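You operate a simulated robot arm through the tools that you are given. There is no shell and no other tool. Be economical: measure what you need, move in short steps, check, and stop when the job is done.

Carry out the task below with a simulated two-armed robot. There is one attempt and no reset: what you move stays moved.

JOB
Take the cap off the glass bottle marked "26" on the left half of the long bench and lay it down there.

It is judged by the outcome, as a careful person would: the job done as asked, and still so three seconds after it is handed in. It fails if anything else is knocked over, pushed out of place, dropped, spilled or broken. Lids that push on must go on centred and level and be pressed home; caps that screw on are set level and turned clockwise until they are tight.

ROBOT AND FRAMES
Two 7-joint arms with two-finger parallel grippers on one trunk, on a base that drives. Base frame: it is fixed to the floor where the robot stands at the start and does not move with it; the origin is under the middle of the robot, x ahead of it, y to its left, z up; the surface under the hand at the start is at about z = 0.9. Units: m, rad, N and s.
The left shoulder is at the start at [0.08, 0.131, 0.947], the right one opposite. With the tool pointing down near the work surface each hand reaches from about 0.38 to 0.84 m from the robot's upright axis, wherever it stands, measured 20 degrees to its own side. Payload 1.57 kg a hand.
Tool frame (each hand has its own): the origin (TCP) lies between the finger pads and is the grasp point; the fingertips stand 0.03 m ahead of it; z points along the fingers, y is the line along which they close. The gripper opens to 0.11 m. The fingers are 0.024 m wide and 0.012 m thick; the gripper's body (0.048 by 0.112 m) begins 0.078 m behind the TCP.
Orientation is that of the tool frame in the base frame, as [roll, pitch, yaw] about the fixed x, y, z axes, in that order (R = Rz(yaw) Ry(pitch) Rx(roll)). With the fingers straight down and closing along the base's y, the tool's x points along the base's -x, its y along +y and its z along -z.

CONTROLS
- The arms move only by the tool move_arm. It takes "left_series", "right_series" or both (then of equal length, played together; a hand with none holds still); each is a list of rows, each a list of 3 entries, a list of its own where there are three numbers: the shift along the base's x, y, z in cm, then the turn, a rotation vector about the base's x, y, z in rad, then the opening, from 0 (shut) to 1 (fully open). In form: [[[dx, dy, dz], [wx, wy, wz], fingers], ...]. A call has 1 to 20 rows; each row is the pose to reach, as a shift and turn from the pose commanded when the call began. Rows are played at 5 a second. More than 0.05 m and 0.15 rad between two rows, or a gripper value outside its range, and nothing of the call is played. Where a pose cannot be reached the arm comes as near as it can. A force on the tool above 40 N (or 10 N above the force at the start of the call, whichever is more), or a blocked arm, ends the call early, and 0.2 s more pass. The fingers move at their own pace (about 0.108 m/s each) and stop on an object; they squeeze with about 41 N. The grip force told is the motor's: it shows also when the fingers shut on nothing. Time passes only in rows, and 0.2 s behind the last, so rows that repeat a pose let the fingers close. The reply holds the time, the measured pose of the TCP, the force on the tool along the base axes, the opening and the grip force, in the units named above and with some noise, with the torque about the TCP (base axes, N m) and any sound that the robot's microphone picked up.
- Cameras (640 x 400 px; columns grow to the right, rows downward): "scene" is now at [-0.0495, 0.0327, 1.4443]; the picture's right is [0.37, -0.93, 0.00], its down [-0.37, -0.15, -0.92] and it looks along [0.85, 0.34, -0.40] (base axes); focal length 255 px, centre (320, 200). "left" rides on the left gripper at [0.07, -0.016, -0.141] in its tool frame; the picture's right is [0.23, 0.97, 0.00], its down [-0.86, 0.20, -0.48] and it looks along [-0.47, 0.11, 0.88] (tool axes); focal length 222 px, centre (320, 200). "right" rides on the right gripper at [0.07, 0.016, -0.141] in its tool frame; the picture's right is [-0.23, 0.97, 0.00], its down [-0.86, -0.20, -0.48] and it looks along [-0.47, -0.11, 0.88] (tool axes); focal length 222 px, centre (320, 200). There is no depth. A picture from a camera that has moved, and an enlarged one, comes with that camera's place and axes in the base frame and with its lens. The place of the scene camera against the robot may be out by one fixed shift of up to 0.012 m in any direction.
- camera(camera): a new picture of that camera. No time passes.
- steer(legs): drives the robot by 1 to 6 legs, each [ahead, left, turn to the left] in m, m and rad, along the robot's own axes; the way and the turn of a leg run together, so that a leg with both is an arc; at most 1.5 m and 3.142 rad a leg. The arms and the cameras ride along, it lands a little off, and it stops where it bumps. It gives what a move gives.
- head_to(pan, tilt): turns the head with the scene camera to pan (to the left, within 1.902 rad either way) and tilt (down, from -0.506 to 1.204), counted from straight ahead of the robot. It gives what a move gives.
- enlarge(camera, box): a new picture of the part [left, top, right, bottom] of that camera's present view, enlarged. No time passes.
- close_job(): hands the job in; it is judged then, once.

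Go step by step. Nothing tells you exact positions but the pictures and the camera data: compare them with the known pose of the tool, close in by small moves and look again before you grip or let go. The budget is 120 turns and 100 pictures, counting those below and the enlarged ones. Unless the task says otherwise, let go and move clear before handing in, and close with one line.

The tools are called after ">>>" as name(argument=value, ...) on one line, values as JSON. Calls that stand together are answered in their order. move_arm: Moves the arms, as the interface text tells. Its arguments: {"type":"object","properties":{"left_series":{"type":"array","items":{"type":"array"}},"right_series":{"type":"array","items":{"type":"array"}}},"required":[]} The other tools are called the same way: steer (legs) drives the base; head_to (pan, tilt) turns the head that bears the scene camera; camera (camera) takes a picture; enlarge (camera, box) takes an enlarged picture of a part of a camera's view; close_job () hands the job in.

At the start:

```text
time: 0.0
left_eef_pos: [0.4314, 0.4565, 1.2291]
left_tcp_rot: [3.141, 0.0, -3.141]
left_contact_force: [0.6, 0.3, -0.2]
left_moment: [-0.02, -0.03, 0.01]
left_opening: 0.1103
left_grasp_force: 0.2
right_eef_pos: [0.5883, 0.0043, 1.1696]
right_tcp_rot: [3.141, 0.0, -3.141]
right_contact_force: [-0.4, 0.8, 0.8]
right_moment: [0.0, 0.01, 0.02]
right_opening: 0.11
right_grasp_force: 0.1
robot x, y, heading: [-0.0037, 0.0035, 0.004]
head pan, tilt: [0.375, 0.41]
```

scene: 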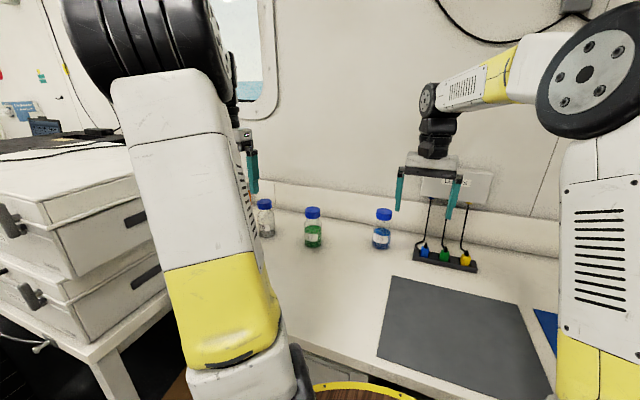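
right: 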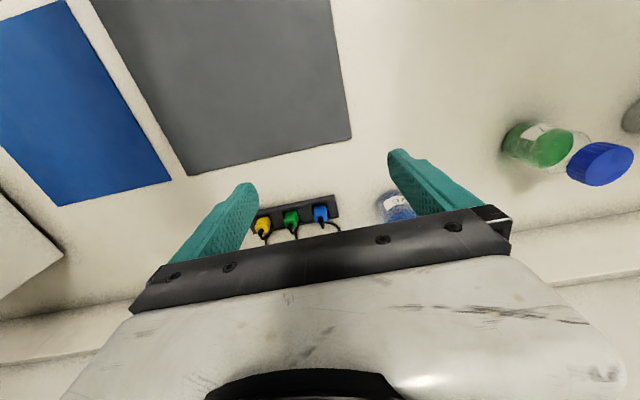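
left: 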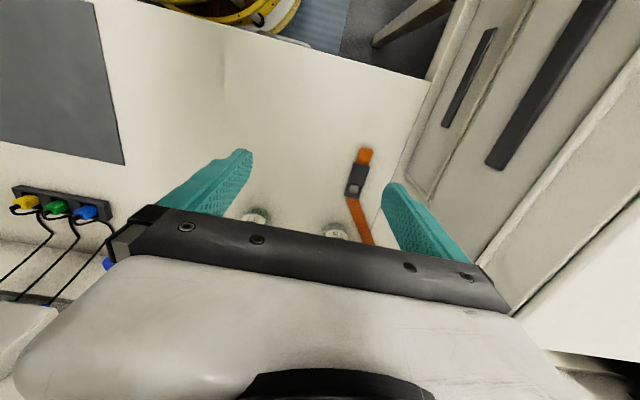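

I see three bottles with blue caps near the back of the bench, and their labels are too small to read. I'll enlarge the view around them.

>>> enlarge(camera="scene", box=[240, 190, 410, 270])

>>> enlarge(camera="left", box=[220, 130, 420, 255])

```text
3.76 times, centred on (325, 230) of scene
camera zoom: at [-0.0495, 0.0327, 1.4443], right [0.37, -0.93, 0.0], down [-0.37, -0.15, -0.92], along [0.85, 0.34, -0.4], focal length 961 px, centre (301, 87)
```

zoom: 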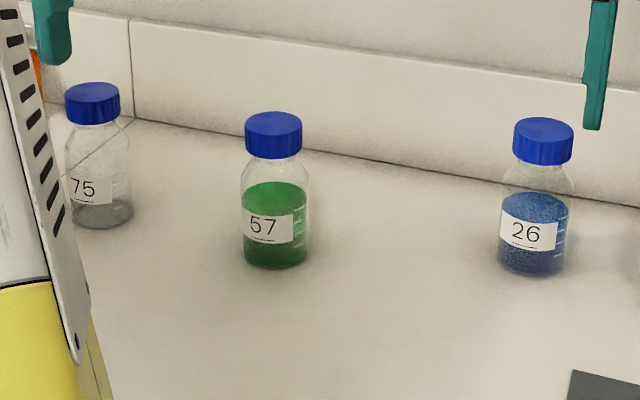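

```text
3.20 times, centred on (320, 192) of left
camera zoom: at [0.362, 0.4421, 1.371], right [-0.23, 0.97, 0.0], down [0.86, 0.2, 0.48], along [0.47, 0.11, -0.88], focal length 711 px, centre (320, 224)
```

zoom: 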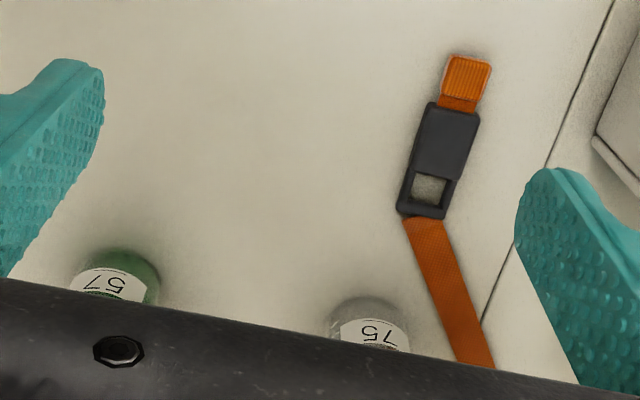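

Bottle 26 is the one with blue contents, with its cap at about (0.81, 0.12, 1.03). That is near the edge of the left hand's reach, so I'll check the floor ahead before driving closer.

>>> head_to(pan=0.0, tilt=1.1)

>>> camera(camera="scene")

```text
time: 1.1
left_eef_pos: [0.4303, 0.458, 1.2295]
left_tcp_rot: [-3.141, 0.001, 3.14]
left_contact_force: [-0.5, -0.7, -1.1]
left_moment: [-0.02, -0.01, 0.04]
left_opening: 0.1101
left_grasp_force: 0.1
right_eef_pos: [0.5881, 0.0059, 1.1703]
right_tcp_rot: [-3.141, -0.001, 3.14]
right_contact_force: [0.0, 0.3, -0.5]
right_moment: [-0.03, 0.0, 0.0]
right_opening: 0.1097
right_grasp_force: 0.1
robot x, y, heading: [-0.0008, 0.0013, -0.001]
head pan, tilt: [0.0, 1.1]
```

```text
94 pictures are left
camera scene: at [-0.0724, -0.0011, 1.3885], right [0.0, -1.0, 0.0], down [-0.89, 0.0, -0.45], along [0.45, 0.0, -0.89], focal length 255 px, centre (320, 200)
```

scene: 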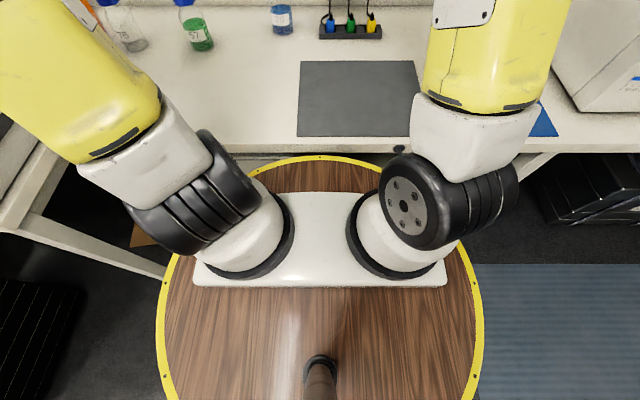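

The disc under the robot is its own base and it is already at the bench edge, so I'll try without driving. The plan is for the right hand to hold the bottle body from the front and the left hand to unscrew the cap from above. First I'll tip the right hand towards horizontal, away from things.

>>> move_arm(right_series=[[[0, -3, 0], [0, -0.14, 0], 1], [[0, -6, 0], [0, -0.28, 0], 1], [[0, -9, 0], [0, -0.42, 0], 1], [[0, -12, 0], [0, -0.56, 0], 1], [[0, -14, -1], [0, -0.7, 0], 1], [[0, -15, -2], [0, -0.84, 0], 1], [[0, -16, -3], [0, -0.98, 0], 1], [[0, -16, -4], [0, -1.12, 0], 1], [[0, -16, -5], [0, -1.25, 0], 1], [[0, -16, -6], [0, -1.3, 0], 1]])

>>> head_to(pan=0.1, tilt=0.55)

>>> camera(camera="scene")

>>> camera(camera="right")

```text
time: 3.5
left_eef_pos: [0.4312, 0.4575, 1.2306]
left_tcp_rot: [3.141, 0.001, 3.141]
left_contact_force: [-0.1, -0.4, 0.3]
left_moment: [0.0, 0.04, 0.02]
left_opening: 0.11
left_grasp_force: 0.1
right_eef_pos: [0.5841, -0.0672, 1.1162]
right_tcp_rot: [-3.076, 1.309, -2.906]
right_contact_force: [-0.5, -0.4, -0.7]
right_moment: [-0.03, -0.01, 0.0]
right_opening: 0.1102
right_grasp_force: 0.0
right hand out of reach, approached as far as the arm can: row 7, 8, 9, 10
robot x, y, heading: [0.0027, 0.0008, -0.002]
head pan, tilt: [0.0, 1.1]
stopped in row 10 (right hand): the arm was blocked; the commanded pose is now the measured one
```

```text
time: 4.4
left_eef_pos: [0.4308, 0.4554, 1.2299]
left_tcp_rot: [3.141, -0.001, 3.141]
left_contact_force: [0.4, -0.3, 0.8]
left_moment: [-0.02, 0.02, 0.02]
left_opening: 0.1103
left_grasp_force: 0.1
right_eef_pos: [0.5836, -0.0674, 1.1164]
right_tcp_rot: [-3.079, 1.31, -2.908]
right_contact_force: [-0.5, 0.3, -0.3]
right_moment: [0.02, -0.02, 0.05]
right_opening: 0.1103
right_grasp_force: 0.0
robot x, y, heading: [-0.0029, 0.0012, 0.004]
head pan, tilt: [0.099, 0.55]
```

```text
93 pictures are left
camera scene: at [-0.0462, 0.0078, 1.4315], right [0.1, -1.0, 0.0], down [-0.52, -0.05, -0.85], along [0.85, 0.08, -0.52], focal length 255 px, centre (320, 200)
```

scene: 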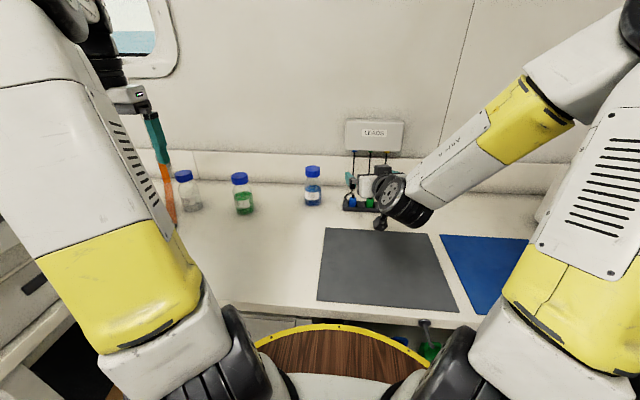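

```text
92 pictures are left
camera right: at [0.4293, -0.0783, 1.0853], right [-0.11, 0.97, 0.2], down [-0.21, -0.22, 0.95], along [0.97, 0.06, 0.23], focal length 222 px, centre (320, 200)
```

right: 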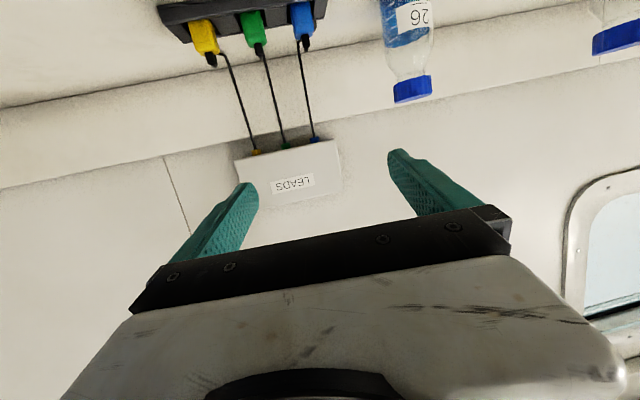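

The right hand is nearly horizontal now. I'll take a sharper look at the bottle from both cameras.

>>> enlarge(camera="scene", box=[270, 150, 410, 238])

>>> enlarge(camera="right", box=[330, 0, 490, 100])

```text
4.55 times, centred on (340, 194) of scene
camera zoom: at [-0.0462, 0.0078, 1.4315], right [0.1, -1.0, 0.0], down [-0.52, -0.05, -0.85], along [0.85, 0.08, -0.52], focal length 1161 px, centre (229, 227)
```

zoom: 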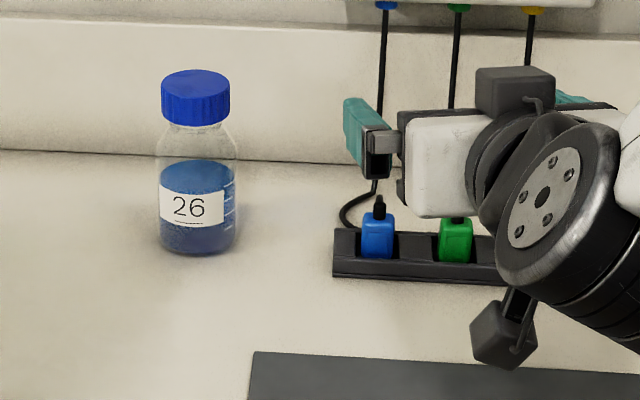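

```text
4.00 times, centred on (410, 50) of right
camera zoom: at [0.4293, -0.0783, 1.0853], right [-0.11, 0.97, 0.2], down [-0.21, -0.22, 0.95], along [0.97, 0.06, 0.23], focal length 888 px, centre (-40, 800)
```

zoom: 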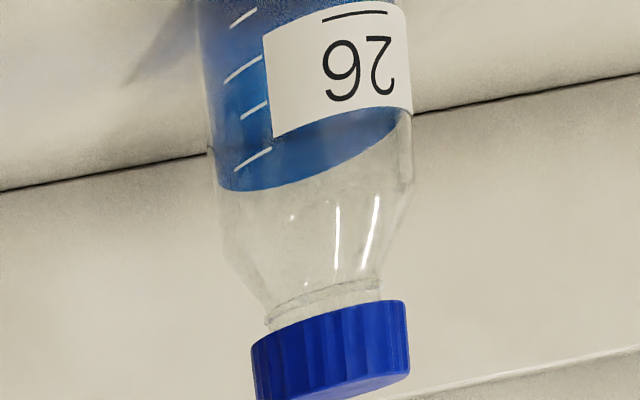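

Bottle 26 is at about x 0.78–0.80, y 0.118, with the middle of the cap near z 1.03. I'll bring the right hand in front of it, tilted 30° down so the wrist camera clears the bench.

>>> move_arm(right_series=[[[2, 3, -1], [-0.015, 0.085, 0.04], 1], [[4, 6, -3], [-0.03, 0.17, 0.08], 1], [[5.5, 9, -5], [-0.04, 0.24, 0.13], 1], [[6.5, 12, -7], [-0.045, 0.257, 0.15], 1], [[7, 14, -8], [-0.045, 0.257, 0.15], 1], [[7, 14, -8], [-0.045, 0.257, 0.15], 1]])

>>> camera(camera="right")

>>> camera(camera="scene")

```text
time: 5.8
left_eef_pos: [0.431, 0.4582, 1.2306]
left_tcp_rot: [3.141, 0.0, 3.142]
left_contact_force: [-0.8, 0.5, -0.2]
left_moment: [-0.02, 0.02, 0.0]
left_opening: 0.1097
left_grasp_force: 0.1
right_eef_pos: [0.6549, 0.0737, 1.0357]
right_tcp_rot: [3.135, 1.05, -2.823]
right_contact_force: [0.1, 0.1, 0.5]
right_moment: [0.01, 0.02, 0.0]
right_opening: 0.1097
right_grasp_force: 0.0
robot x, y, heading: [0.002, -0.002, 0.002]
head pan, tilt: [0.099, 0.55]
```

```text
89 pictures are left
camera right: at [0.5006, 0.038, 1.046], right [-0.2, 0.96, 0.2], down [0.07, -0.19, 0.98], along [0.98, 0.21, -0.03], focal length 222 px, centre (320, 200)
```

right: 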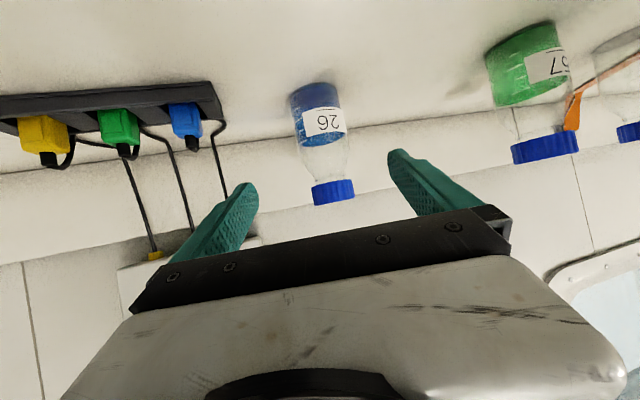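

```text
88 pictures are left
camera scene: at [-0.0462, 0.0078, 1.4315], right [0.1, -1.0, 0.0], down [-0.52, -0.05, -0.85], along [0.85, 0.08, -0.52], focal length 255 px, centre (320, 200)
```

scene: 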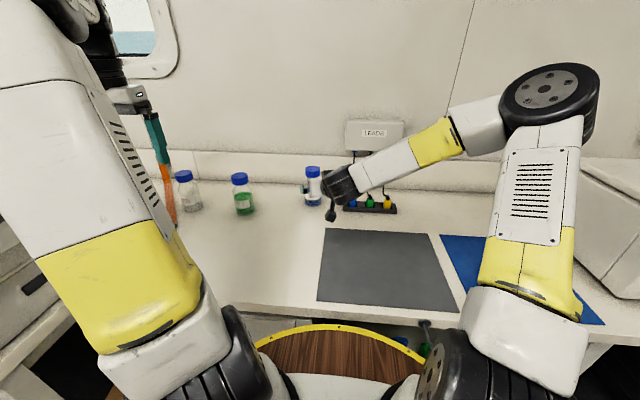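

The bottle axis works out at (0.784, 0.120), and the right hand is lined up with it to within 2–3 mm. I'll lower the hand and move it forward part of the way.

>>> move_arm(right_series=[[[0, 0, -3], [0, 0, 0], 1], [[0, 0, -6], [0, 0, 0], 1], [[0, 0, -9], [0, 0, 0], 1], [[3, 1, -9], [0, 0, 0], 1], [[6, 2, -9], [0, 0, 0], 1], [[7, 2.4, -9], [0, 0, 0], 1], [[7, 2.4, -9], [0, 0, 0], 1]])

>>> camera(camera="right")

```text
time: 7.4
left_eef_pos: [0.4309, 0.4563, 1.2305]
left_tcp_rot: [-3.141, -0.001, -3.14]
left_contact_force: [0.6, 0.0, 0.1]
left_moment: [-0.02, -0.02, -0.02]
left_opening: 0.11
left_grasp_force: 0.1
right_eef_pos: [0.7246, 0.0983, 0.946]
right_tcp_rot: [3.134, 1.051, -2.821]
right_contact_force: [0.3, -0.1, -0.5]
right_moment: [-0.03, -0.02, 0.0]
right_opening: 0.1102
right_grasp_force: 0.1
robot x, y, heading: [-0.0015, 0.0015, 0.003]
head pan, tilt: [0.099, 0.55]
```

```text
87 pictures are left
camera right: at [0.5706, 0.0626, 0.9555], right [-0.2, 0.96, 0.2], down [0.07, -0.19, 0.98], along [0.98, 0.21, -0.03], focal length 222 px, centre (320, 200)
```

right: 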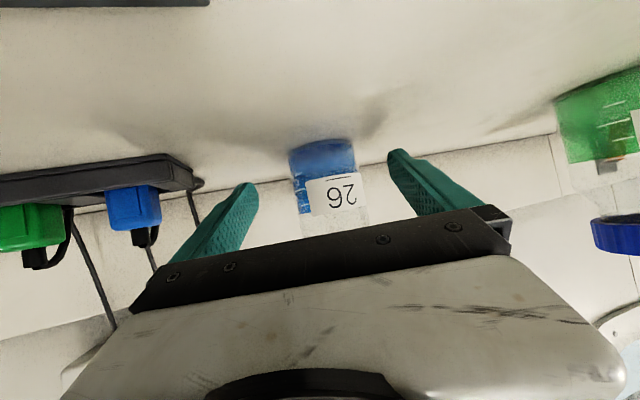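

The bottle sits centred between the fingers. I'll move forward so they straddle it.

>>> move_arm(right_series=[[[2, 0.7, 0], [0, 0, 0], 1], [[4, 1.4, 0], [0, 0, 0], 1], [[5.5, 1.95, 0], [0, 0, 0], 1], [[5.8, 2.1, 0], [0, 0, 0], 1], [[5.8, 2.1, 0], [0, 0, 0], 1]])

>>> camera(camera="right")

>>> enlarge(camera="scene", box=[260, 140, 400, 228])

```text
time: 8.6
left_eef_pos: [0.4307, 0.4572, 1.2304]
left_tcp_rot: [-3.142, 0.0, 3.141]
left_contact_force: [0.0, -0.1, 0.1]
left_moment: [-0.02, -0.02, 0.0]
left_opening: 0.1102
left_grasp_force: 0.1
right_eef_pos: [0.7822, 0.1177, 0.9462]
right_tcp_rot: [3.133, 1.049, -2.822]
right_contact_force: [0.8, 0.7, 0.4]
right_moment: [0.02, 0.0, 0.01]
right_opening: 0.1099
right_grasp_force: 0.2
robot x, y, heading: [-0.0015, -0.0016, 0.002]
head pan, tilt: [0.099, 0.55]
```

```text
86 pictures are left
camera right: at [0.628, 0.0829, 0.9561], right [-0.2, 0.96, 0.2], down [0.07, -0.19, 0.98], along [0.98, 0.21, -0.03], focal length 222 px, centre (320, 200)
```

right: 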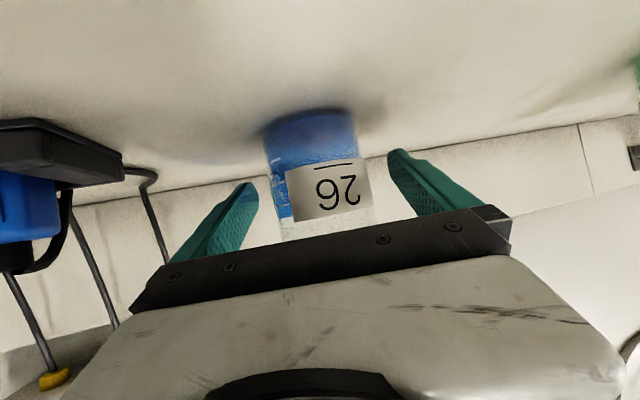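

```text
4.55 times, centred on (330, 184) of scene
camera zoom: at [-0.0461, 0.0078, 1.4315], right [0.1, -1.0, 0.0], down [-0.52, -0.05, -0.85], along [0.85, 0.08, -0.52], focal length 1161 px, centre (274, 273)
```

zoom: 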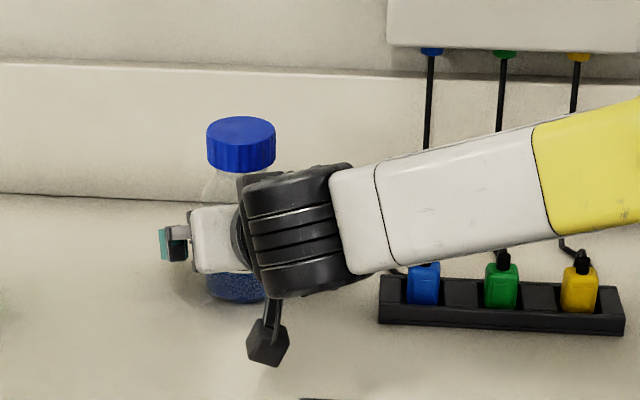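

The fingers straddle the bottle evenly. I'll close the right grip and bring the left hand over the cap, staying high.

>>> move_arm(right_series=[[[0, 0, 0], [0, 0, 0], 0.5], [[0, 0, 0], [0, 0, 0], 0.3], [[0, 0, 0], [0, 0, 0], 0.0], [[0, 0, 0], [0, 0, 0], 0.0], [[0, 0, 0], [0, 0, 0], 0.0], [[0, 0, 0], [0, 0, 0], 0.0]])

>>> move_arm(left_series=[[[3, -3, 0], [0, 0, 0], 1], [[6, -6, 0], [0, 0, 0], 1], [[9, -9, 0], [0, 0, 0], 1], [[12, -12, 0], [0, 0, 0], 1], [[15, -15, -1], [0, 0, 0], 1], [[18, -18, -2], [0, 0, 0], 1], [[21, -21, -3], [0, 0, 0], 1], [[24, -24, -4], [0, 0, 0], 1], [[27, -27, -5], [0, 0, 0], 1], [[30, -30, -6], [0, 0, 0], 1], [[33, -32, -7], [0, 0, 0], 1], [[35.3, -33.7, -8], [0, 0, 0], 1], [[35.3, -33.7, -8], [0, 0, 0], 1]])

>>> camera(camera="left")

>>> camera(camera="scene")

```text
time: 10.0
left_eef_pos: [0.4301, 0.4566, 1.2298]
left_tcp_rot: [3.141, 0.003, 3.141]
left_contact_force: [0.3, 0.0, 0.3]
left_moment: [0.04, 0.0, 0.01]
left_opening: 0.1101
left_grasp_force: 0.2
right_eef_pos: [0.7816, 0.1179, 0.9467]
right_tcp_rot: [3.136, 1.051, -2.822]
right_contact_force: [-0.2, 2.2, -0.2]
right_moment: [-0.02, 0.01, 0.02]
right_opening: 0.0672
right_grasp_force: 40.9
robot x, y, heading: [-0.002, -0.0013, 0.0]
head pan, tilt: [0.099, 0.55]
```

```text
time: 12.8
left_eef_pos: [0.7619, 0.1237, 1.1458]
left_tcp_rot: [3.141, -0.001, 3.141]
left_contact_force: [-1.1, 0.0, 0.5]
left_moment: [-0.01, -0.01, 0.01]
left_opening: 0.1099
left_grasp_force: 0.0
left hand out of reach, approached as far as the arm can: row 11, 12, 13
right_eef_pos: [0.7813, 0.1167, 0.9458]
right_tcp_rot: [3.137, 1.05, -2.822]
right_contact_force: [1.1, 1.5, 1.2]
right_moment: [-0.06, -0.1, 0.04]
right_opening: 0.0673
right_grasp_force: 40.9
robot x, y, heading: [0.0008, 0.0006, -0.001]
head pan, tilt: [0.099, 0.55]
```

```text
84 pictures are left
camera left: at [0.6936, 0.108, 1.2879], right [-0.23, 0.97, 0.0], down [0.86, 0.2, 0.48], along [0.47, 0.11, -0.88], focal length 222 px, centre (320, 200)
```

left: 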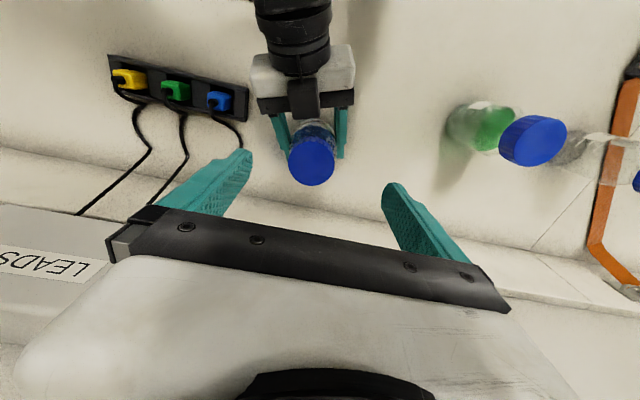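

```text
83 pictures are left
camera scene: at [-0.0461, 0.0079, 1.4316], right [0.1, -1.0, 0.0], down [-0.52, -0.05, -0.85], along [0.85, 0.08, -0.52], focal length 255 px, centre (320, 200)
```

scene: 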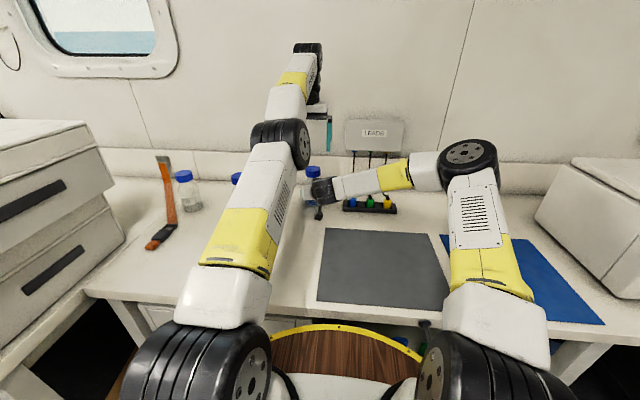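

The right hand holds the bottle at about (0.781, 0.117). The left hand stopped slightly short in x at this height, so I'll lower it in steps and see whether the reach improves.

>>> move_arm(left_series=[[[-0.3, -0.2, -1.5], [0, 0, 0], 1], [[-0.3, -0.2, -3], [0, 0, 0], 1], [[-0.3, -0.2, -4.5], [0, 0, 0], 1], [[-0.3, -0.2, -5], [0, 0, 0], 1], [[-0.3, -0.2, -5], [0, 0, 0], 1]])

>>> camera(camera="left")

```text
time: 14.0
left_eef_pos: [0.7772, 0.1204, 1.1029]
left_tcp_rot: [-3.141, 0.0, 3.141]
left_contact_force: [-0.1, -0.6, 0.5]
left_moment: [-0.02, 0.0, 0.01]
left_opening: 0.1099
left_grasp_force: 0.2
left hand out of reach, approached as far as the arm can: row 1, 2, 3, 4, 5
right_eef_pos: [0.7819, 0.118, 0.9471]
right_tcp_rot: [3.133, 1.05, -2.822]
right_contact_force: [0.9, 0.5, 1.7]
right_moment: [-0.14, -0.07, 0.04]
right_opening: 0.0675
right_grasp_force: 41.2
robot x, y, heading: [0.0014, 0.0, -0.001]
head pan, tilt: [0.099, 0.55]
```

```text
82 pictures are left
camera left: at [0.7082, 0.1056, 1.244], right [-0.23, 0.97, 0.0], down [0.86, 0.2, 0.48], along [0.46, 0.11, -0.88], focal length 222 px, centre (320, 200)
```

left: 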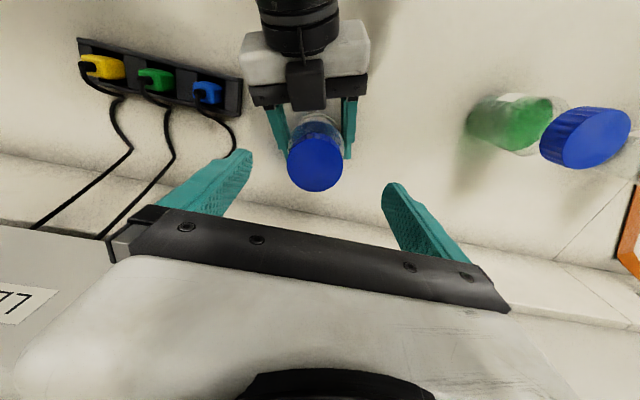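

The reach is better lower down. I'll zoom on the cap to fix its centre and size.

>>> enlarge(camera="left", box=[240, 110, 400, 210])

>>> enlarge(camera="scene", box=[270, 100, 400, 220])

```text
4.00 times, centred on (320, 160) of left
camera zoom: at [0.7082, 0.1056, 1.244], right [-0.23, 0.97, 0.0], down [0.86, 0.2, 0.48], along [0.46, 0.11, -0.88], focal length 888 px, centre (320, 360)
```

zoom: 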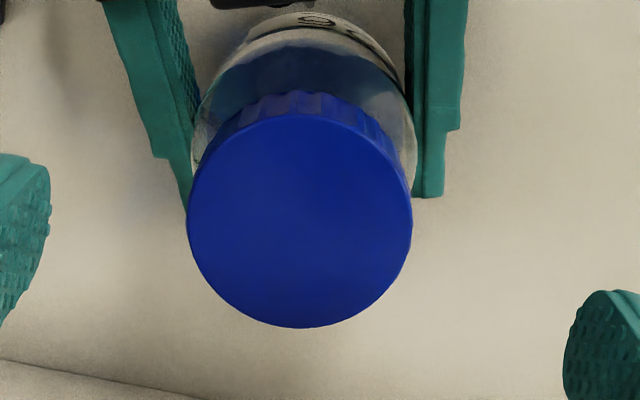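

```text
3.33 times, centred on (335, 160) of scene
camera zoom: at [-0.0461, 0.0077, 1.4316], right [0.1, -1.0, 0.0], down [-0.52, -0.05, -0.85], along [0.85, 0.08, -0.52], focal length 851 px, centre (270, 333)
```

zoom: 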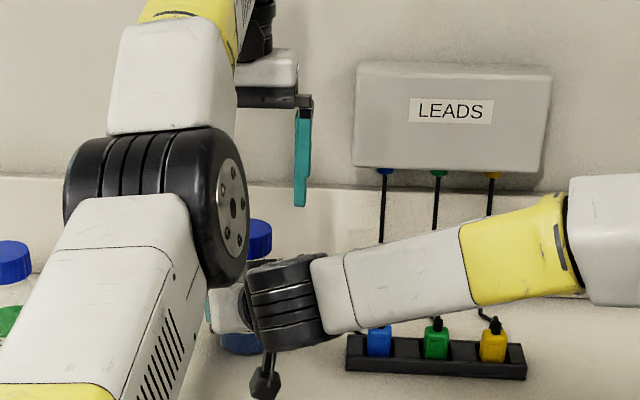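

The cap axis is at about (0.780, 0.118), its top at about z 1.04 and its diameter about 0.054. I'll pre-rotate the left hand by -0.44 rad, descend a little and check the reach.

>>> move_arm(left_series=[[[0, 0, 0], [0, 0, -0.14], 1], [[0, 0, 0], [0, 0, -0.28], 1], [[0, 0, 0], [0, 0, -0.42], 1], [[0, 0, -1], [0, 0, -0.44], 1], [[0, 0, -2], [0, 0, -0.44], 1], [[0, 0, -3], [0, 0, -0.44], 1], [[0, 0, -3], [0, 0, -0.44], 1]])

>>> camera(camera="left")

```text
time: 15.6
left_eef_pos: [0.7856, 0.1195, 1.075]
left_tcp_rot: [3.14, -0.003, 2.701]
left_contact_force: [-0.1, 0.2, -0.1]
left_moment: [0.01, -0.01, 0.0]
left_opening: 0.11
left_grasp_force: 0.1
left hand out of reach, approached as far as the arm can: row 4, 5, 6, 7
right_eef_pos: [0.7819, 0.1182, 0.9452]
right_tcp_rot: [3.134, 1.051, -2.822]
right_contact_force: [1.8, -0.8, 2.9]
right_moment: [-0.22, -0.06, 0.02]
right_opening: 0.0671
right_grasp_force: 40.9
robot x, y, heading: [-0.0037, -0.001, 0.001]
head pan, tilt: [0.099, 0.55]
```

```text
79 pictures are left
camera left: at [0.7173, 0.1356, 1.216], right [0.21, 0.98, 0.0], down [0.86, -0.18, 0.48], along [0.47, -0.1, -0.88], focal length 222 px, centre (320, 200)
```

left: 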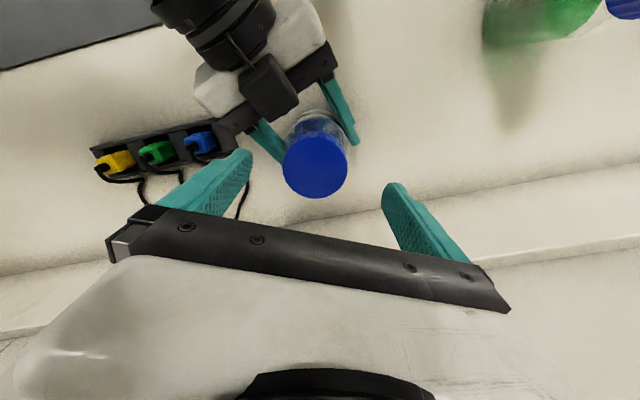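

The cap axis now reads about (0.778, 0.118), so the hand is about 7 mm too far in x. I'll correct that and continue down a little.

>>> move_arm(left_series=[[[-0.5, -0.1, 0], [0, 0, -0.0], 1], [[-0.5, -0.1, -0.5], [0, 0, 0], 1], [[-0.5, -0.1, -0.7], [0, 0, 0], 1], [[-0.5, -0.1, -0.7], [0, 0, 0], 1]])

>>> enlarge(camera="left", box=[160, 80, 480, 280])

```text
time: 16.6
left_eef_pos: [0.7879, 0.1182, 1.0703]
left_tcp_rot: [-3.141, -0.001, 2.704]
left_contact_force: [0.5, -0.4, 0.0]
left_moment: [0.02, 0.0, -0.02]
left_opening: 0.1102
left_grasp_force: 0.0
left hand out of reach, approached as far as the arm can: row 1, 2, 3, 4
right_eef_pos: [0.7827, 0.1169, 0.946]
right_tcp_rot: [3.135, 1.049, -2.824]
right_contact_force: [2.0, -1.0, 2.3]
right_moment: [-0.28, -0.1, 0.01]
right_opening: 0.0673
right_grasp_force: 40.9
robot x, y, heading: [0.0012, 0.0004, -0.006]
head pan, tilt: [0.099, 0.55]
```

```text
2.00 times, centred on (320, 180) of left
camera zoom: at [0.7183, 0.134, 1.2128], right [0.21, 0.98, 0.0], down [0.86, -0.18, 0.48], along [0.47, -0.1, -0.88], focal length 444 px, centre (320, 240)
```

zoom: 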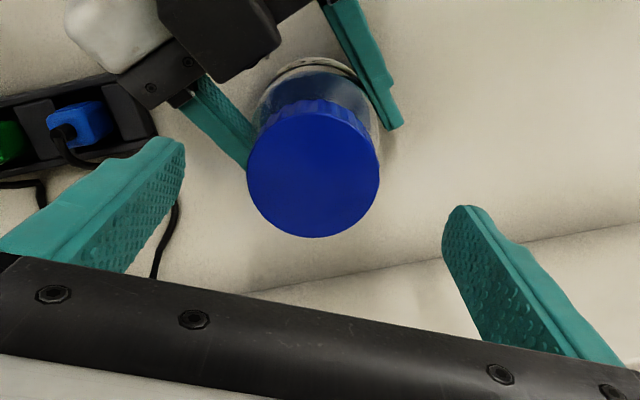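

The command seems to sit beyond reach, so the hand hasn't responded. I'll pull the commanded x back by about 1 cm and check.

>>> move_arm(left_series=[[[-0.5, 0, 0], [0, 0, 0], 1], [[-1.0, 0, 0], [0, 0, 0], 1], [[-1.0, 0, 0], [0, 0, 0], 1], [[-1.0, 0, 0], [0, 0, 0], 1]])

>>> camera(camera="scene")

```text
time: 17.6
left_eef_pos: [0.7875, 0.1172, 1.0749]
left_tcp_rot: [3.141, -0.001, 2.702]
left_contact_force: [0.4, 0.2, -0.6]
left_moment: [-0.01, 0.02, -0.01]
left_opening: 0.11
left_grasp_force: 0.0
left hand out of reach, approached as far as the arm can: row 1, 2, 3, 4
right_eef_pos: [0.7819, 0.118, 0.9463]
right_tcp_rot: [3.134, 1.049, -2.82]
right_contact_force: [1.9, -1.6, 2.7]
right_moment: [-0.23, -0.05, -0.01]
right_opening: 0.0676
right_grasp_force: 41.1
robot x, y, heading: [-0.0018, 0.0024, 0.001]
head pan, tilt: [0.099, 0.55]
```

```text
77 pictures are left
camera scene: at [-0.0461, 0.0077, 1.4316], right [0.1, -1.0, 0.0], down [-0.52, -0.05, -0.85], along [0.85, 0.08, -0.52], focal length 255 px, centre (320, 200)
```

scene: 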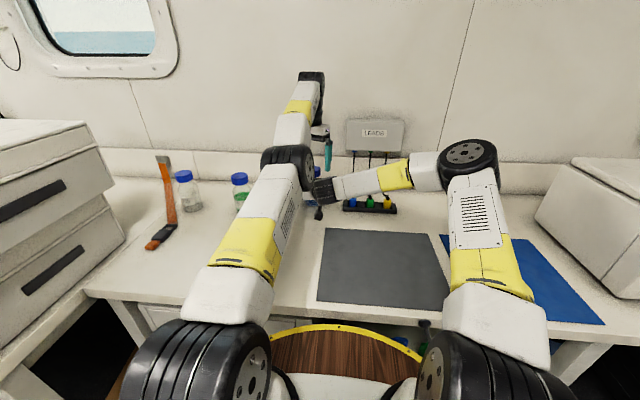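

The left arm seems stuck at a limit. I'll lift and retract to see whether it tracks again, then find a better approach.

>>> move_arm(left_series=[[[-1, 0, 2], [0, 0, 0], 1], [[-3, 0, 4], [0, 0, 0], 1], [[-6, 0, 4.5], [0, 0, 0], 1], [[-8, 0, 4.5], [0, 0, 0], 1], [[-8, 0, 4.5], [0, 0, 0], 1]])

```text
time: 18.8
left_eef_pos: [0.7627, 0.1143, 1.1377]
left_tcp_rot: [3.141, -0.003, 2.702]
left_contact_force: [-0.3, -0.7, -0.1]
left_moment: [0.03, 0.02, 0.01]
left_opening: 0.11
left_grasp_force: 0.1
left hand out of reach, approached as far as the arm can: row 1, 2, 3, 4, 5
right_eef_pos: [0.7807, 0.1177, 0.9458]
right_tcp_rot: [3.134, 1.048, -2.822]
right_contact_force: [-1.1, -1.3, 4.6]
right_moment: [-0.25, 0.03, -0.03]
right_opening: 0.0675
right_grasp_force: 41.7
robot x, y, heading: [0.0002, 0.0001, 0.003]
head pan, tilt: [0.099, 0.55]
```

Still on the same limit. I'll move the left hand up and outwards, away from the right arm, to free it.

>>> move_arm(left_series=[[[-1, 2, 2], [0, 0, 0.1], 1], [[-3, 5, 4], [0, 0, 0.2], 1], [[-5, 8, 6], [0, 0, 0.3], 1], [[-8, 11, 7], [0, 0, 0.44], 1], [[-11, 13, 7], [0, 0, 0.44], 1], [[-14, 13, 7], [0, 0, 0.44], 1], [[-14, 13, 7], [0, 0, 0.44], 1]])

>>> camera(camera="scene")

```text
time: 20.4
left_eef_pos: [0.6227, 0.2459, 1.2075]
left_tcp_rot: [-3.141, 0.002, -3.14]
left_contact_force: [-0.3, -0.3, -0.2]
left_moment: [-0.02, 0.03, 0.01]
left_opening: 0.1101
left_grasp_force: 0.2
left hand out of reach, approached as far as the arm can: row 2, 3
right_eef_pos: [0.7821, 0.1181, 0.946]
right_tcp_rot: [3.135, 1.052, -2.821]
right_contact_force: [0.6, 0.1, 0.8]
right_moment: [-0.17, -0.03, 0.04]
right_opening: 0.0672
right_grasp_force: 40.6
robot x, y, heading: [0.0004, 0.0011, 0.001]
head pan, tilt: [0.099, 0.55]
```

```text
76 pictures are left
camera scene: at [-0.0462, 0.0077, 1.4315], right [0.1, -1.0, 0.0], down [-0.52, -0.05, -0.85], along [0.85, 0.08, -0.52], focal length 255 px, centre (320, 200)
```

scene: 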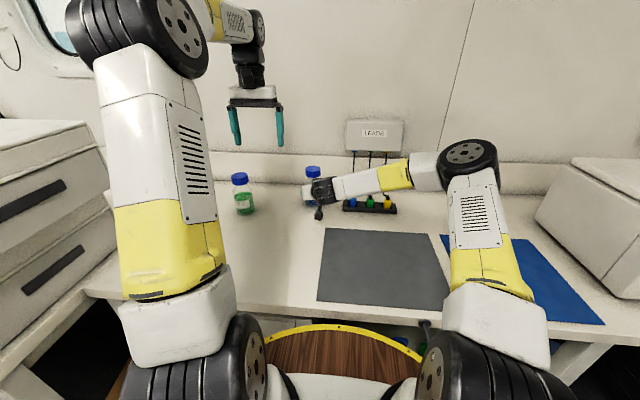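

It's free now, so the straight-arm pose was the trap. I'll approach again from the left at a low height, which keeps the arm inside its reach.

>>> move_arm(left_series=[[[2.5, 0, -2], [0, 0, 0], 1], [[5, -0.5, -4], [0, 0, 0], 1], [[7.7, -1, -6.5], [0, 0, 0], 1], [[9.5, -1.8, -9], [0, 0, 0], 1], [[11, -2.6, -11], [0, 0, 0], 1], [[11.7, -2.6, -11.7], [0, 0, 0], 1], [[13, -5.5, -12.0], [0, 0, 0], 1], [[14.3, -8.5, -12.2], [0, 0, 0], 1], [[15, -11, -12.2], [0, 0, 0], 1], [[15.4, -12.8, -12.2], [0, 0, 0], 1], [[15.4, -12.8, -12.2], [0, 0, 0], 1]])

>>> camera(camera="left")

```text
time: 22.8
left_eef_pos: [0.7755, 0.1171, 1.0849]
left_tcp_rot: [-3.141, 0.001, -3.141]
left_contact_force: [-0.3, 0.1, -0.1]
left_moment: [0.02, -0.01, 0.02]
left_opening: 0.1097
left_grasp_force: 0.1
right_eef_pos: [0.7816, 0.1182, 0.9454]
right_tcp_rot: [3.135, 1.051, -2.824]
right_contact_force: [0.4, 0.2, 1.6]
right_moment: [-0.1, -0.04, 0.0]
right_opening: 0.0672
right_grasp_force: 40.6
robot x, y, heading: [-0.002, -0.0035, 0.007]
head pan, tilt: [0.099, 0.55]
```

```text
75 pictures are left
camera left: at [0.7074, 0.1011, 1.2264], right [-0.23, 0.97, 0.0], down [0.86, 0.2, 0.48], along [0.47, 0.11, -0.88], focal length 222 px, centre (320, 200)
```

left: 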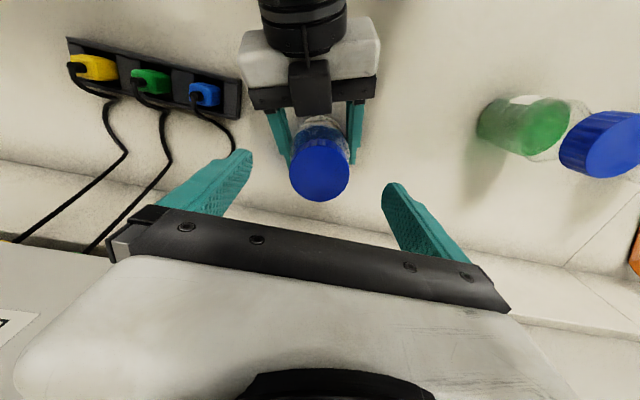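

The hand is within reach and well centred. I'll turn it to the start yaw and lower it around the cap.

>>> move_arm(left_series=[[[0.2, 0.1, 0], [0, 0, -0.13], 0.85], [[0.3, 0.1, 0], [0, 0, -0.26], 0.85], [[0.3, 0.1, 0], [0, 0, -0.38], 0.85], [[0.3, 0.1, -1.5], [0, 0, -0.38], 0.85], [[0.3, 0.1, -2.5], [0, 0, -0.38], 0.85], [[0.3, 0.1, -3.5], [0, 0, -0.38], 0.85], [[0.3, 0.1, -4.2], [0, 0, -0.38], 0.85], [[0.3, 0.1, -4.2], [0, 0, -0.38], 0.85]])

>>> camera(camera="left")

>>> enlarge(camera="scene", box=[260, 100, 400, 220])

```text
time: 24.6
left_eef_pos: [0.7786, 0.1178, 1.0429]
left_tcp_rot: [3.141, 0.0, 2.762]
left_contact_force: [-0.2, 1.0, 0.9]
left_moment: [-0.02, 0.01, -0.02]
left_opening: 0.0936
left_grasp_force: 0.0
right_eef_pos: [0.7824, 0.1186, 0.9452]
right_tcp_rot: [3.136, 1.05, -2.821]
right_contact_force: [0.0, 0.6, 1.4]
right_moment: [-0.12, -0.04, -0.01]
right_opening: 0.0674
right_grasp_force: 41.1
robot x, y, heading: [0.0006, -0.0015, 0.003]
head pan, tilt: [0.099, 0.55]
```

```text
74 pictures are left
camera left: at [0.7091, 0.1293, 1.1845], right [0.15, 0.99, 0.0], down [0.87, -0.13, 0.48], along [0.47, -0.07, -0.88], focal length 222 px, centre (320, 200)
```

left: 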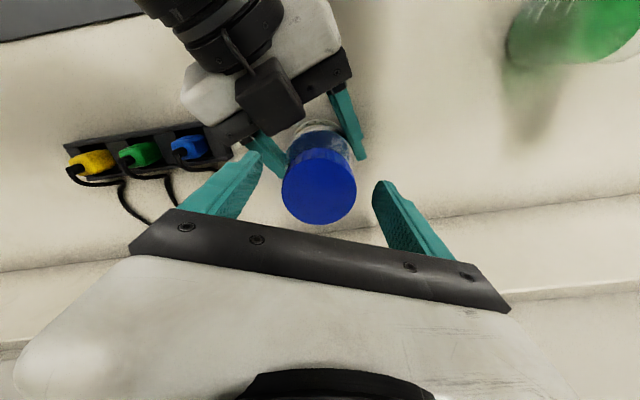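

```text
3.33 times, centred on (330, 160) of scene
camera zoom: at [-0.0461, 0.0077, 1.4316], right [0.1, -1.0, 0.0], down [-0.52, -0.05, -0.85], along [0.85, 0.08, -0.52], focal length 851 px, centre (287, 333)
```

zoom: 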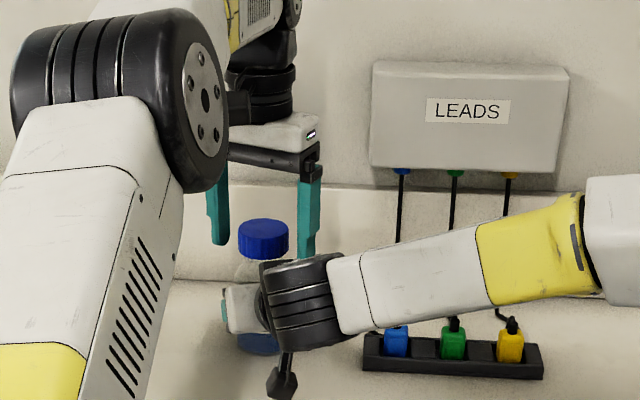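

The fingers flank the cap along its full height and are centred. I'll close the left grip.

>>> move_arm(left_series=[[[0, 0, 0], [0, 0, 0], 0.6], [[0, 0, 0], [0, 0, 0], 0.5], [[0, 0, 0], [0, 0, 0], 0.0], [[0, 0, 0], [0, 0, 0], 0.0], [[0, 0, 0], [0, 0, 0], 0.0]])

>>> camera(camera="left")

```text
time: 25.8
left_eef_pos: [0.7799, 0.1182, 1.0436]
left_tcp_rot: [3.141, -0.001, 2.761]
left_contact_force: [-0.7, -2.8, 0.7]
left_moment: [0.0, 0.04, -0.01]
left_opening: 0.0519
left_grasp_force: 40.7
right_eef_pos: [0.7809, 0.1182, 0.9455]
right_tcp_rot: [3.135, 1.052, -2.823]
right_contact_force: [2.7, 0.9, 1.1]
right_moment: [-0.28, 0.06, 0.04]
right_opening: 0.0677
right_grasp_force: 41.0
robot x, y, heading: [0.0031, 0.0004, -0.002]
head pan, tilt: [0.099, 0.55]
```

```text
72 pictures are left
camera left: at [0.7092, 0.129, 1.1845], right [0.15, 0.99, 0.0], down [0.87, -0.13, 0.48], along [0.47, -0.07, -0.88], focal length 222 px, centre (320, 200)
```

left: 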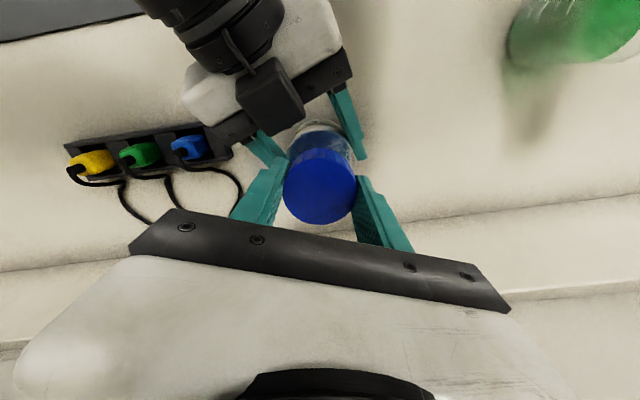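

The cap is gripped, with the opening at 52 mm. I'll begin turning it counterclockwise and watch the torque.

>>> move_arm(left_series=[[[0, 0, 0], [0, 0, 0.12], 0], [[0, 0, 0], [0, 0, 0.24], 0], [[0, 0, 0], [0, 0, 0.36], 0], [[0, 0, 0], [0, 0, 0.45], 0]])

>>> camera(camera="left")

>>> camera(camera="right")

```text
time: 26.8
left_eef_pos: [0.778, 0.1164, 1.0436]
left_tcp_rot: [-3.141, 0.0, -3.07]
left_contact_force: [-4.9, -4.1, 2.6]
left_moment: [0.1, 0.11, 0.02]
left_opening: 0.052
left_grasp_force: 40.7
right_eef_pos: [0.7821, 0.1175, 0.9467]
right_tcp_rot: [3.134, 1.051, -2.821]
right_contact_force: [6.0, 3.6, -0.1]
right_moment: [-0.58, 0.26, 0.01]
right_opening: 0.0677
right_grasp_force: 40.8
robot x, y, heading: [-0.0028, -0.002, -0.001]
head pan, tilt: [0.099, 0.55]
```

```text
71 pictures are left
camera left: at [0.7116, 0.0967, 1.1846], right [-0.3, 0.96, 0.0], down [0.84, 0.26, 0.48], along [0.46, 0.14, -0.88], focal length 222 px, centre (320, 200)
```

left: 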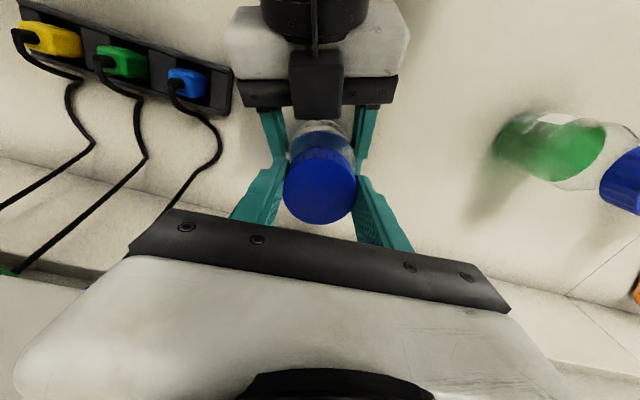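

```text
70 pictures are left
camera right: at [0.628, 0.0828, 0.9561], right [-0.2, 0.96, 0.2], down [0.07, -0.19, 0.98], along [0.98, 0.21, -0.03], focal length 222 px, centre (320, 200)
```

right: 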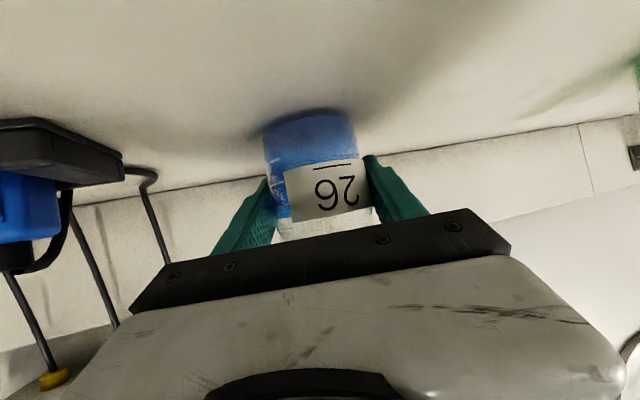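

The torque is low, the bottle stays still and an upward force is appearing, so the cap is unscrewing. I'll continue the stroke with small lateral and upward relief.

>>> move_arm(left_series=[[[-0.05, -0.05, 0.03], [0, 0, 0.12], 0], [[-0.1, -0.1, 0.05], [0, 0, 0.24], 0], [[-0.12, -0.12, 0.06], [0, 0, 0.36], 0], [[-0.14, -0.12, 0.08], [0, 0, 0.48], 0], [[-0.14, -0.12, 0.09], [0, 0, 0.6], 0], [[-0.14, -0.12, 0.1], [0, 0, 0.72], 0], [[-0.14, -0.12, 0.1], [0, 0, 0.72], 0]])

>>> camera(camera="left")

```text
time: 28.4
left_eef_pos: [0.7795, 0.1163, 1.0451]
left_tcp_rot: [-3.141, 0.002, -2.349]
left_contact_force: [19.1, 2.4, -4.3]
left_moment: [0.3, -0.64, -0.05]
left_opening: 0.052
left_grasp_force: 40.9
right_eef_pos: [0.78, 0.1176, 0.9463]
right_tcp_rot: [3.135, 1.051, -2.821]
right_contact_force: [-21.3, -2.6, 6.4]
right_moment: [-0.21, -1.04, -0.04]
right_opening: 0.0674
right_grasp_force: 41.2
robot x, y, heading: [-0.0021, -0.0027, -0.001]
head pan, tilt: [0.099, 0.55]
```

```text
69 pictures are left
camera left: at [0.7412, 0.0564, 1.1858], right [-0.85, 0.52, 0.0], down [0.46, 0.75, 0.48], along [0.25, 0.41, -0.88], focal length 222 px, centre (320, 200)
```

left: 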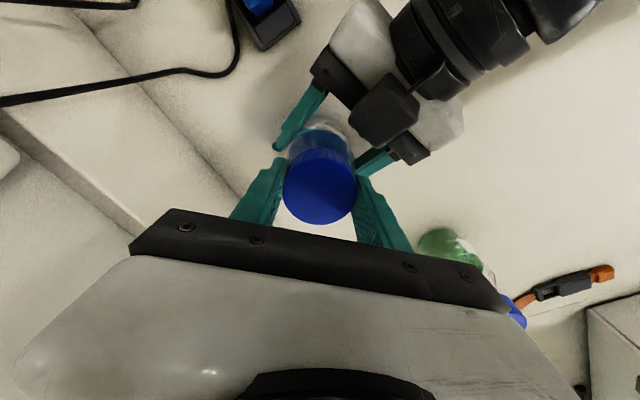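

The lateral force grew because of my own relief shift, and the fit puts the cap axis at (0.780, 0.1177). I'll open, rotate back, recentre and regrip.

>>> move_arm(left_series=[[[0, 0, 0], [0, 0, 0], 0.7], [[0.1, 0.05, 0], [0, 0, 0], 0.7], [[0.25, 0.1, 0], [0, 0, -0.15], 0.7], [[0.25, 0.1, 0], [0, 0, -0.3], 0.7], [[0.25, 0.1, 0], [0, 0, -0.45], 0.7], [[0.25, 0.1, 0], [0, 0, -0.6], 0.7], [[0.25, 0.1, 0], [0, 0, -0.75], 0.7], [[0.25, 0.1, 0], [0, 0, -0.9], 0.7], [[0.25, 0.1, 0], [0, 0, -1.05], 0.7], [[0.25, 0.1, 0], [0, 0, -1.17], 0.7], [[0.25, 0.1, 0], [0, 0, -1.17], 0.7]])

>>> camera(camera="left")

>>> enlarge(camera="scene", box=[260, 100, 400, 220])

```text
time: 30.8
left_eef_pos: [0.7791, 0.1172, 1.0441]
left_tcp_rot: [3.141, -0.001, 2.759]
left_contact_force: [0.2, 0.8, 0.6]
left_moment: [0.0, -0.01, 0.01]
left_opening: 0.0767
left_grasp_force: 0.1
right_eef_pos: [0.7823, 0.1174, 0.946]
right_tcp_rot: [3.136, 1.049, -2.823]
right_contact_force: [1.5, -0.9, 2.3]
right_moment: [-0.19, 0.04, 0.07]
right_opening: 0.0672
right_grasp_force: 41.0
robot x, y, heading: [0.0006, -0.0028, -0.001]
head pan, tilt: [0.099, 0.55]
```

```text
68 pictures are left
camera left: at [0.7101, 0.1292, 1.1856], right [0.15, 0.99, 0.0], down [0.87, -0.13, 0.48], along [0.47, -0.07, -0.88], focal length 222 px, centre (320, 200)
```

left: 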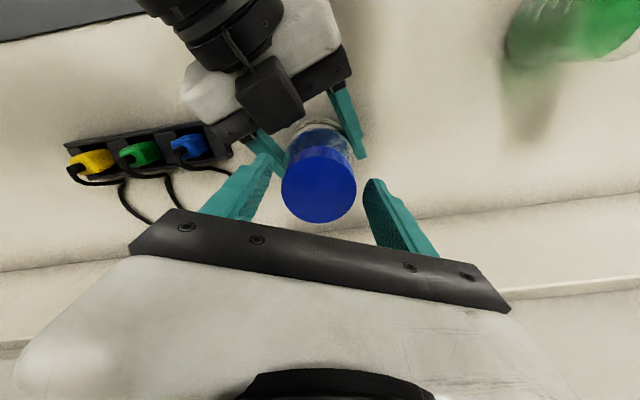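

```text
3.33 times, centred on (330, 160) of scene
camera zoom: at [-0.0461, 0.0077, 1.4316], right [0.1, -1.0, 0.0], down [-0.52, -0.05, -0.85], along [0.85, 0.08, -0.52], focal length 851 px, centre (287, 333)
```

zoom: 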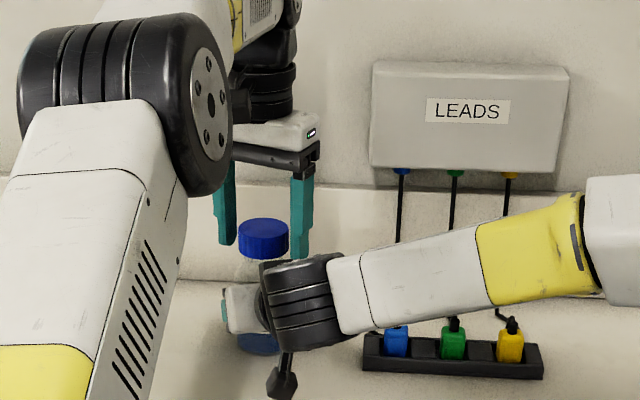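

I'll regrip and make a second stroke.

>>> move_arm(left_series=[[[0, 0, 0], [0, 0, 0], 0.4], [[0, 0, 0], [0, 0, 0], 0], [[0, 0, 0], [0, 0, 0], 0], [[0, 0, 0.01], [0, 0, 0.14], 0], [[0, 0, 0.02], [0, 0, 0.28], 0], [[0, 0, 0.03], [0, 0, 0.42], 0], [[0, 0, 0.04], [0, 0, 0.56], 0], [[0, 0, 0.05], [0, 0, 0.7], 0], [[0, 0, 0.06], [0, 0, 0.84], 0], [[0, 0, 0.07], [0, 0, 0.98], 0], [[0, 0, 0.08], [0, 0, 1.1], 0], [[0, 0, 0.08], [0, 0, 1.17], 0]])

>>> camera(camera="right")

```text
time: 33.4
left_eef_pos: [0.7804, 0.1166, 1.0447]
left_tcp_rot: [-3.141, -0.001, -2.35]
left_contact_force: [-5.7, -6.2, -0.7]
left_moment: [-0.12, 0.24, -0.01]
left_opening: 0.0519
left_grasp_force: 41.6
right_eef_pos: [0.7819, 0.1181, 0.9471]
right_tcp_rot: [3.135, 1.05, -2.822]
right_contact_force: [6.6, 5.3, 0.1]
right_moment: [-0.44, 0.32, 0.01]
right_opening: 0.0673
right_grasp_force: 41.4
robot x, y, heading: [0.001, -0.0009, 0.001]
head pan, tilt: [0.099, 0.55]
```

```text
66 pictures are left
camera right: at [0.628, 0.0829, 0.9561], right [-0.2, 0.96, 0.2], down [0.07, -0.19, 0.98], along [0.98, 0.21, -0.03], focal length 222 px, centre (320, 200)
```

right: 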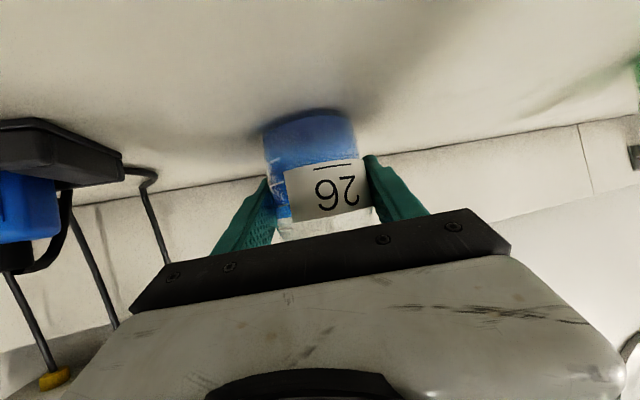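

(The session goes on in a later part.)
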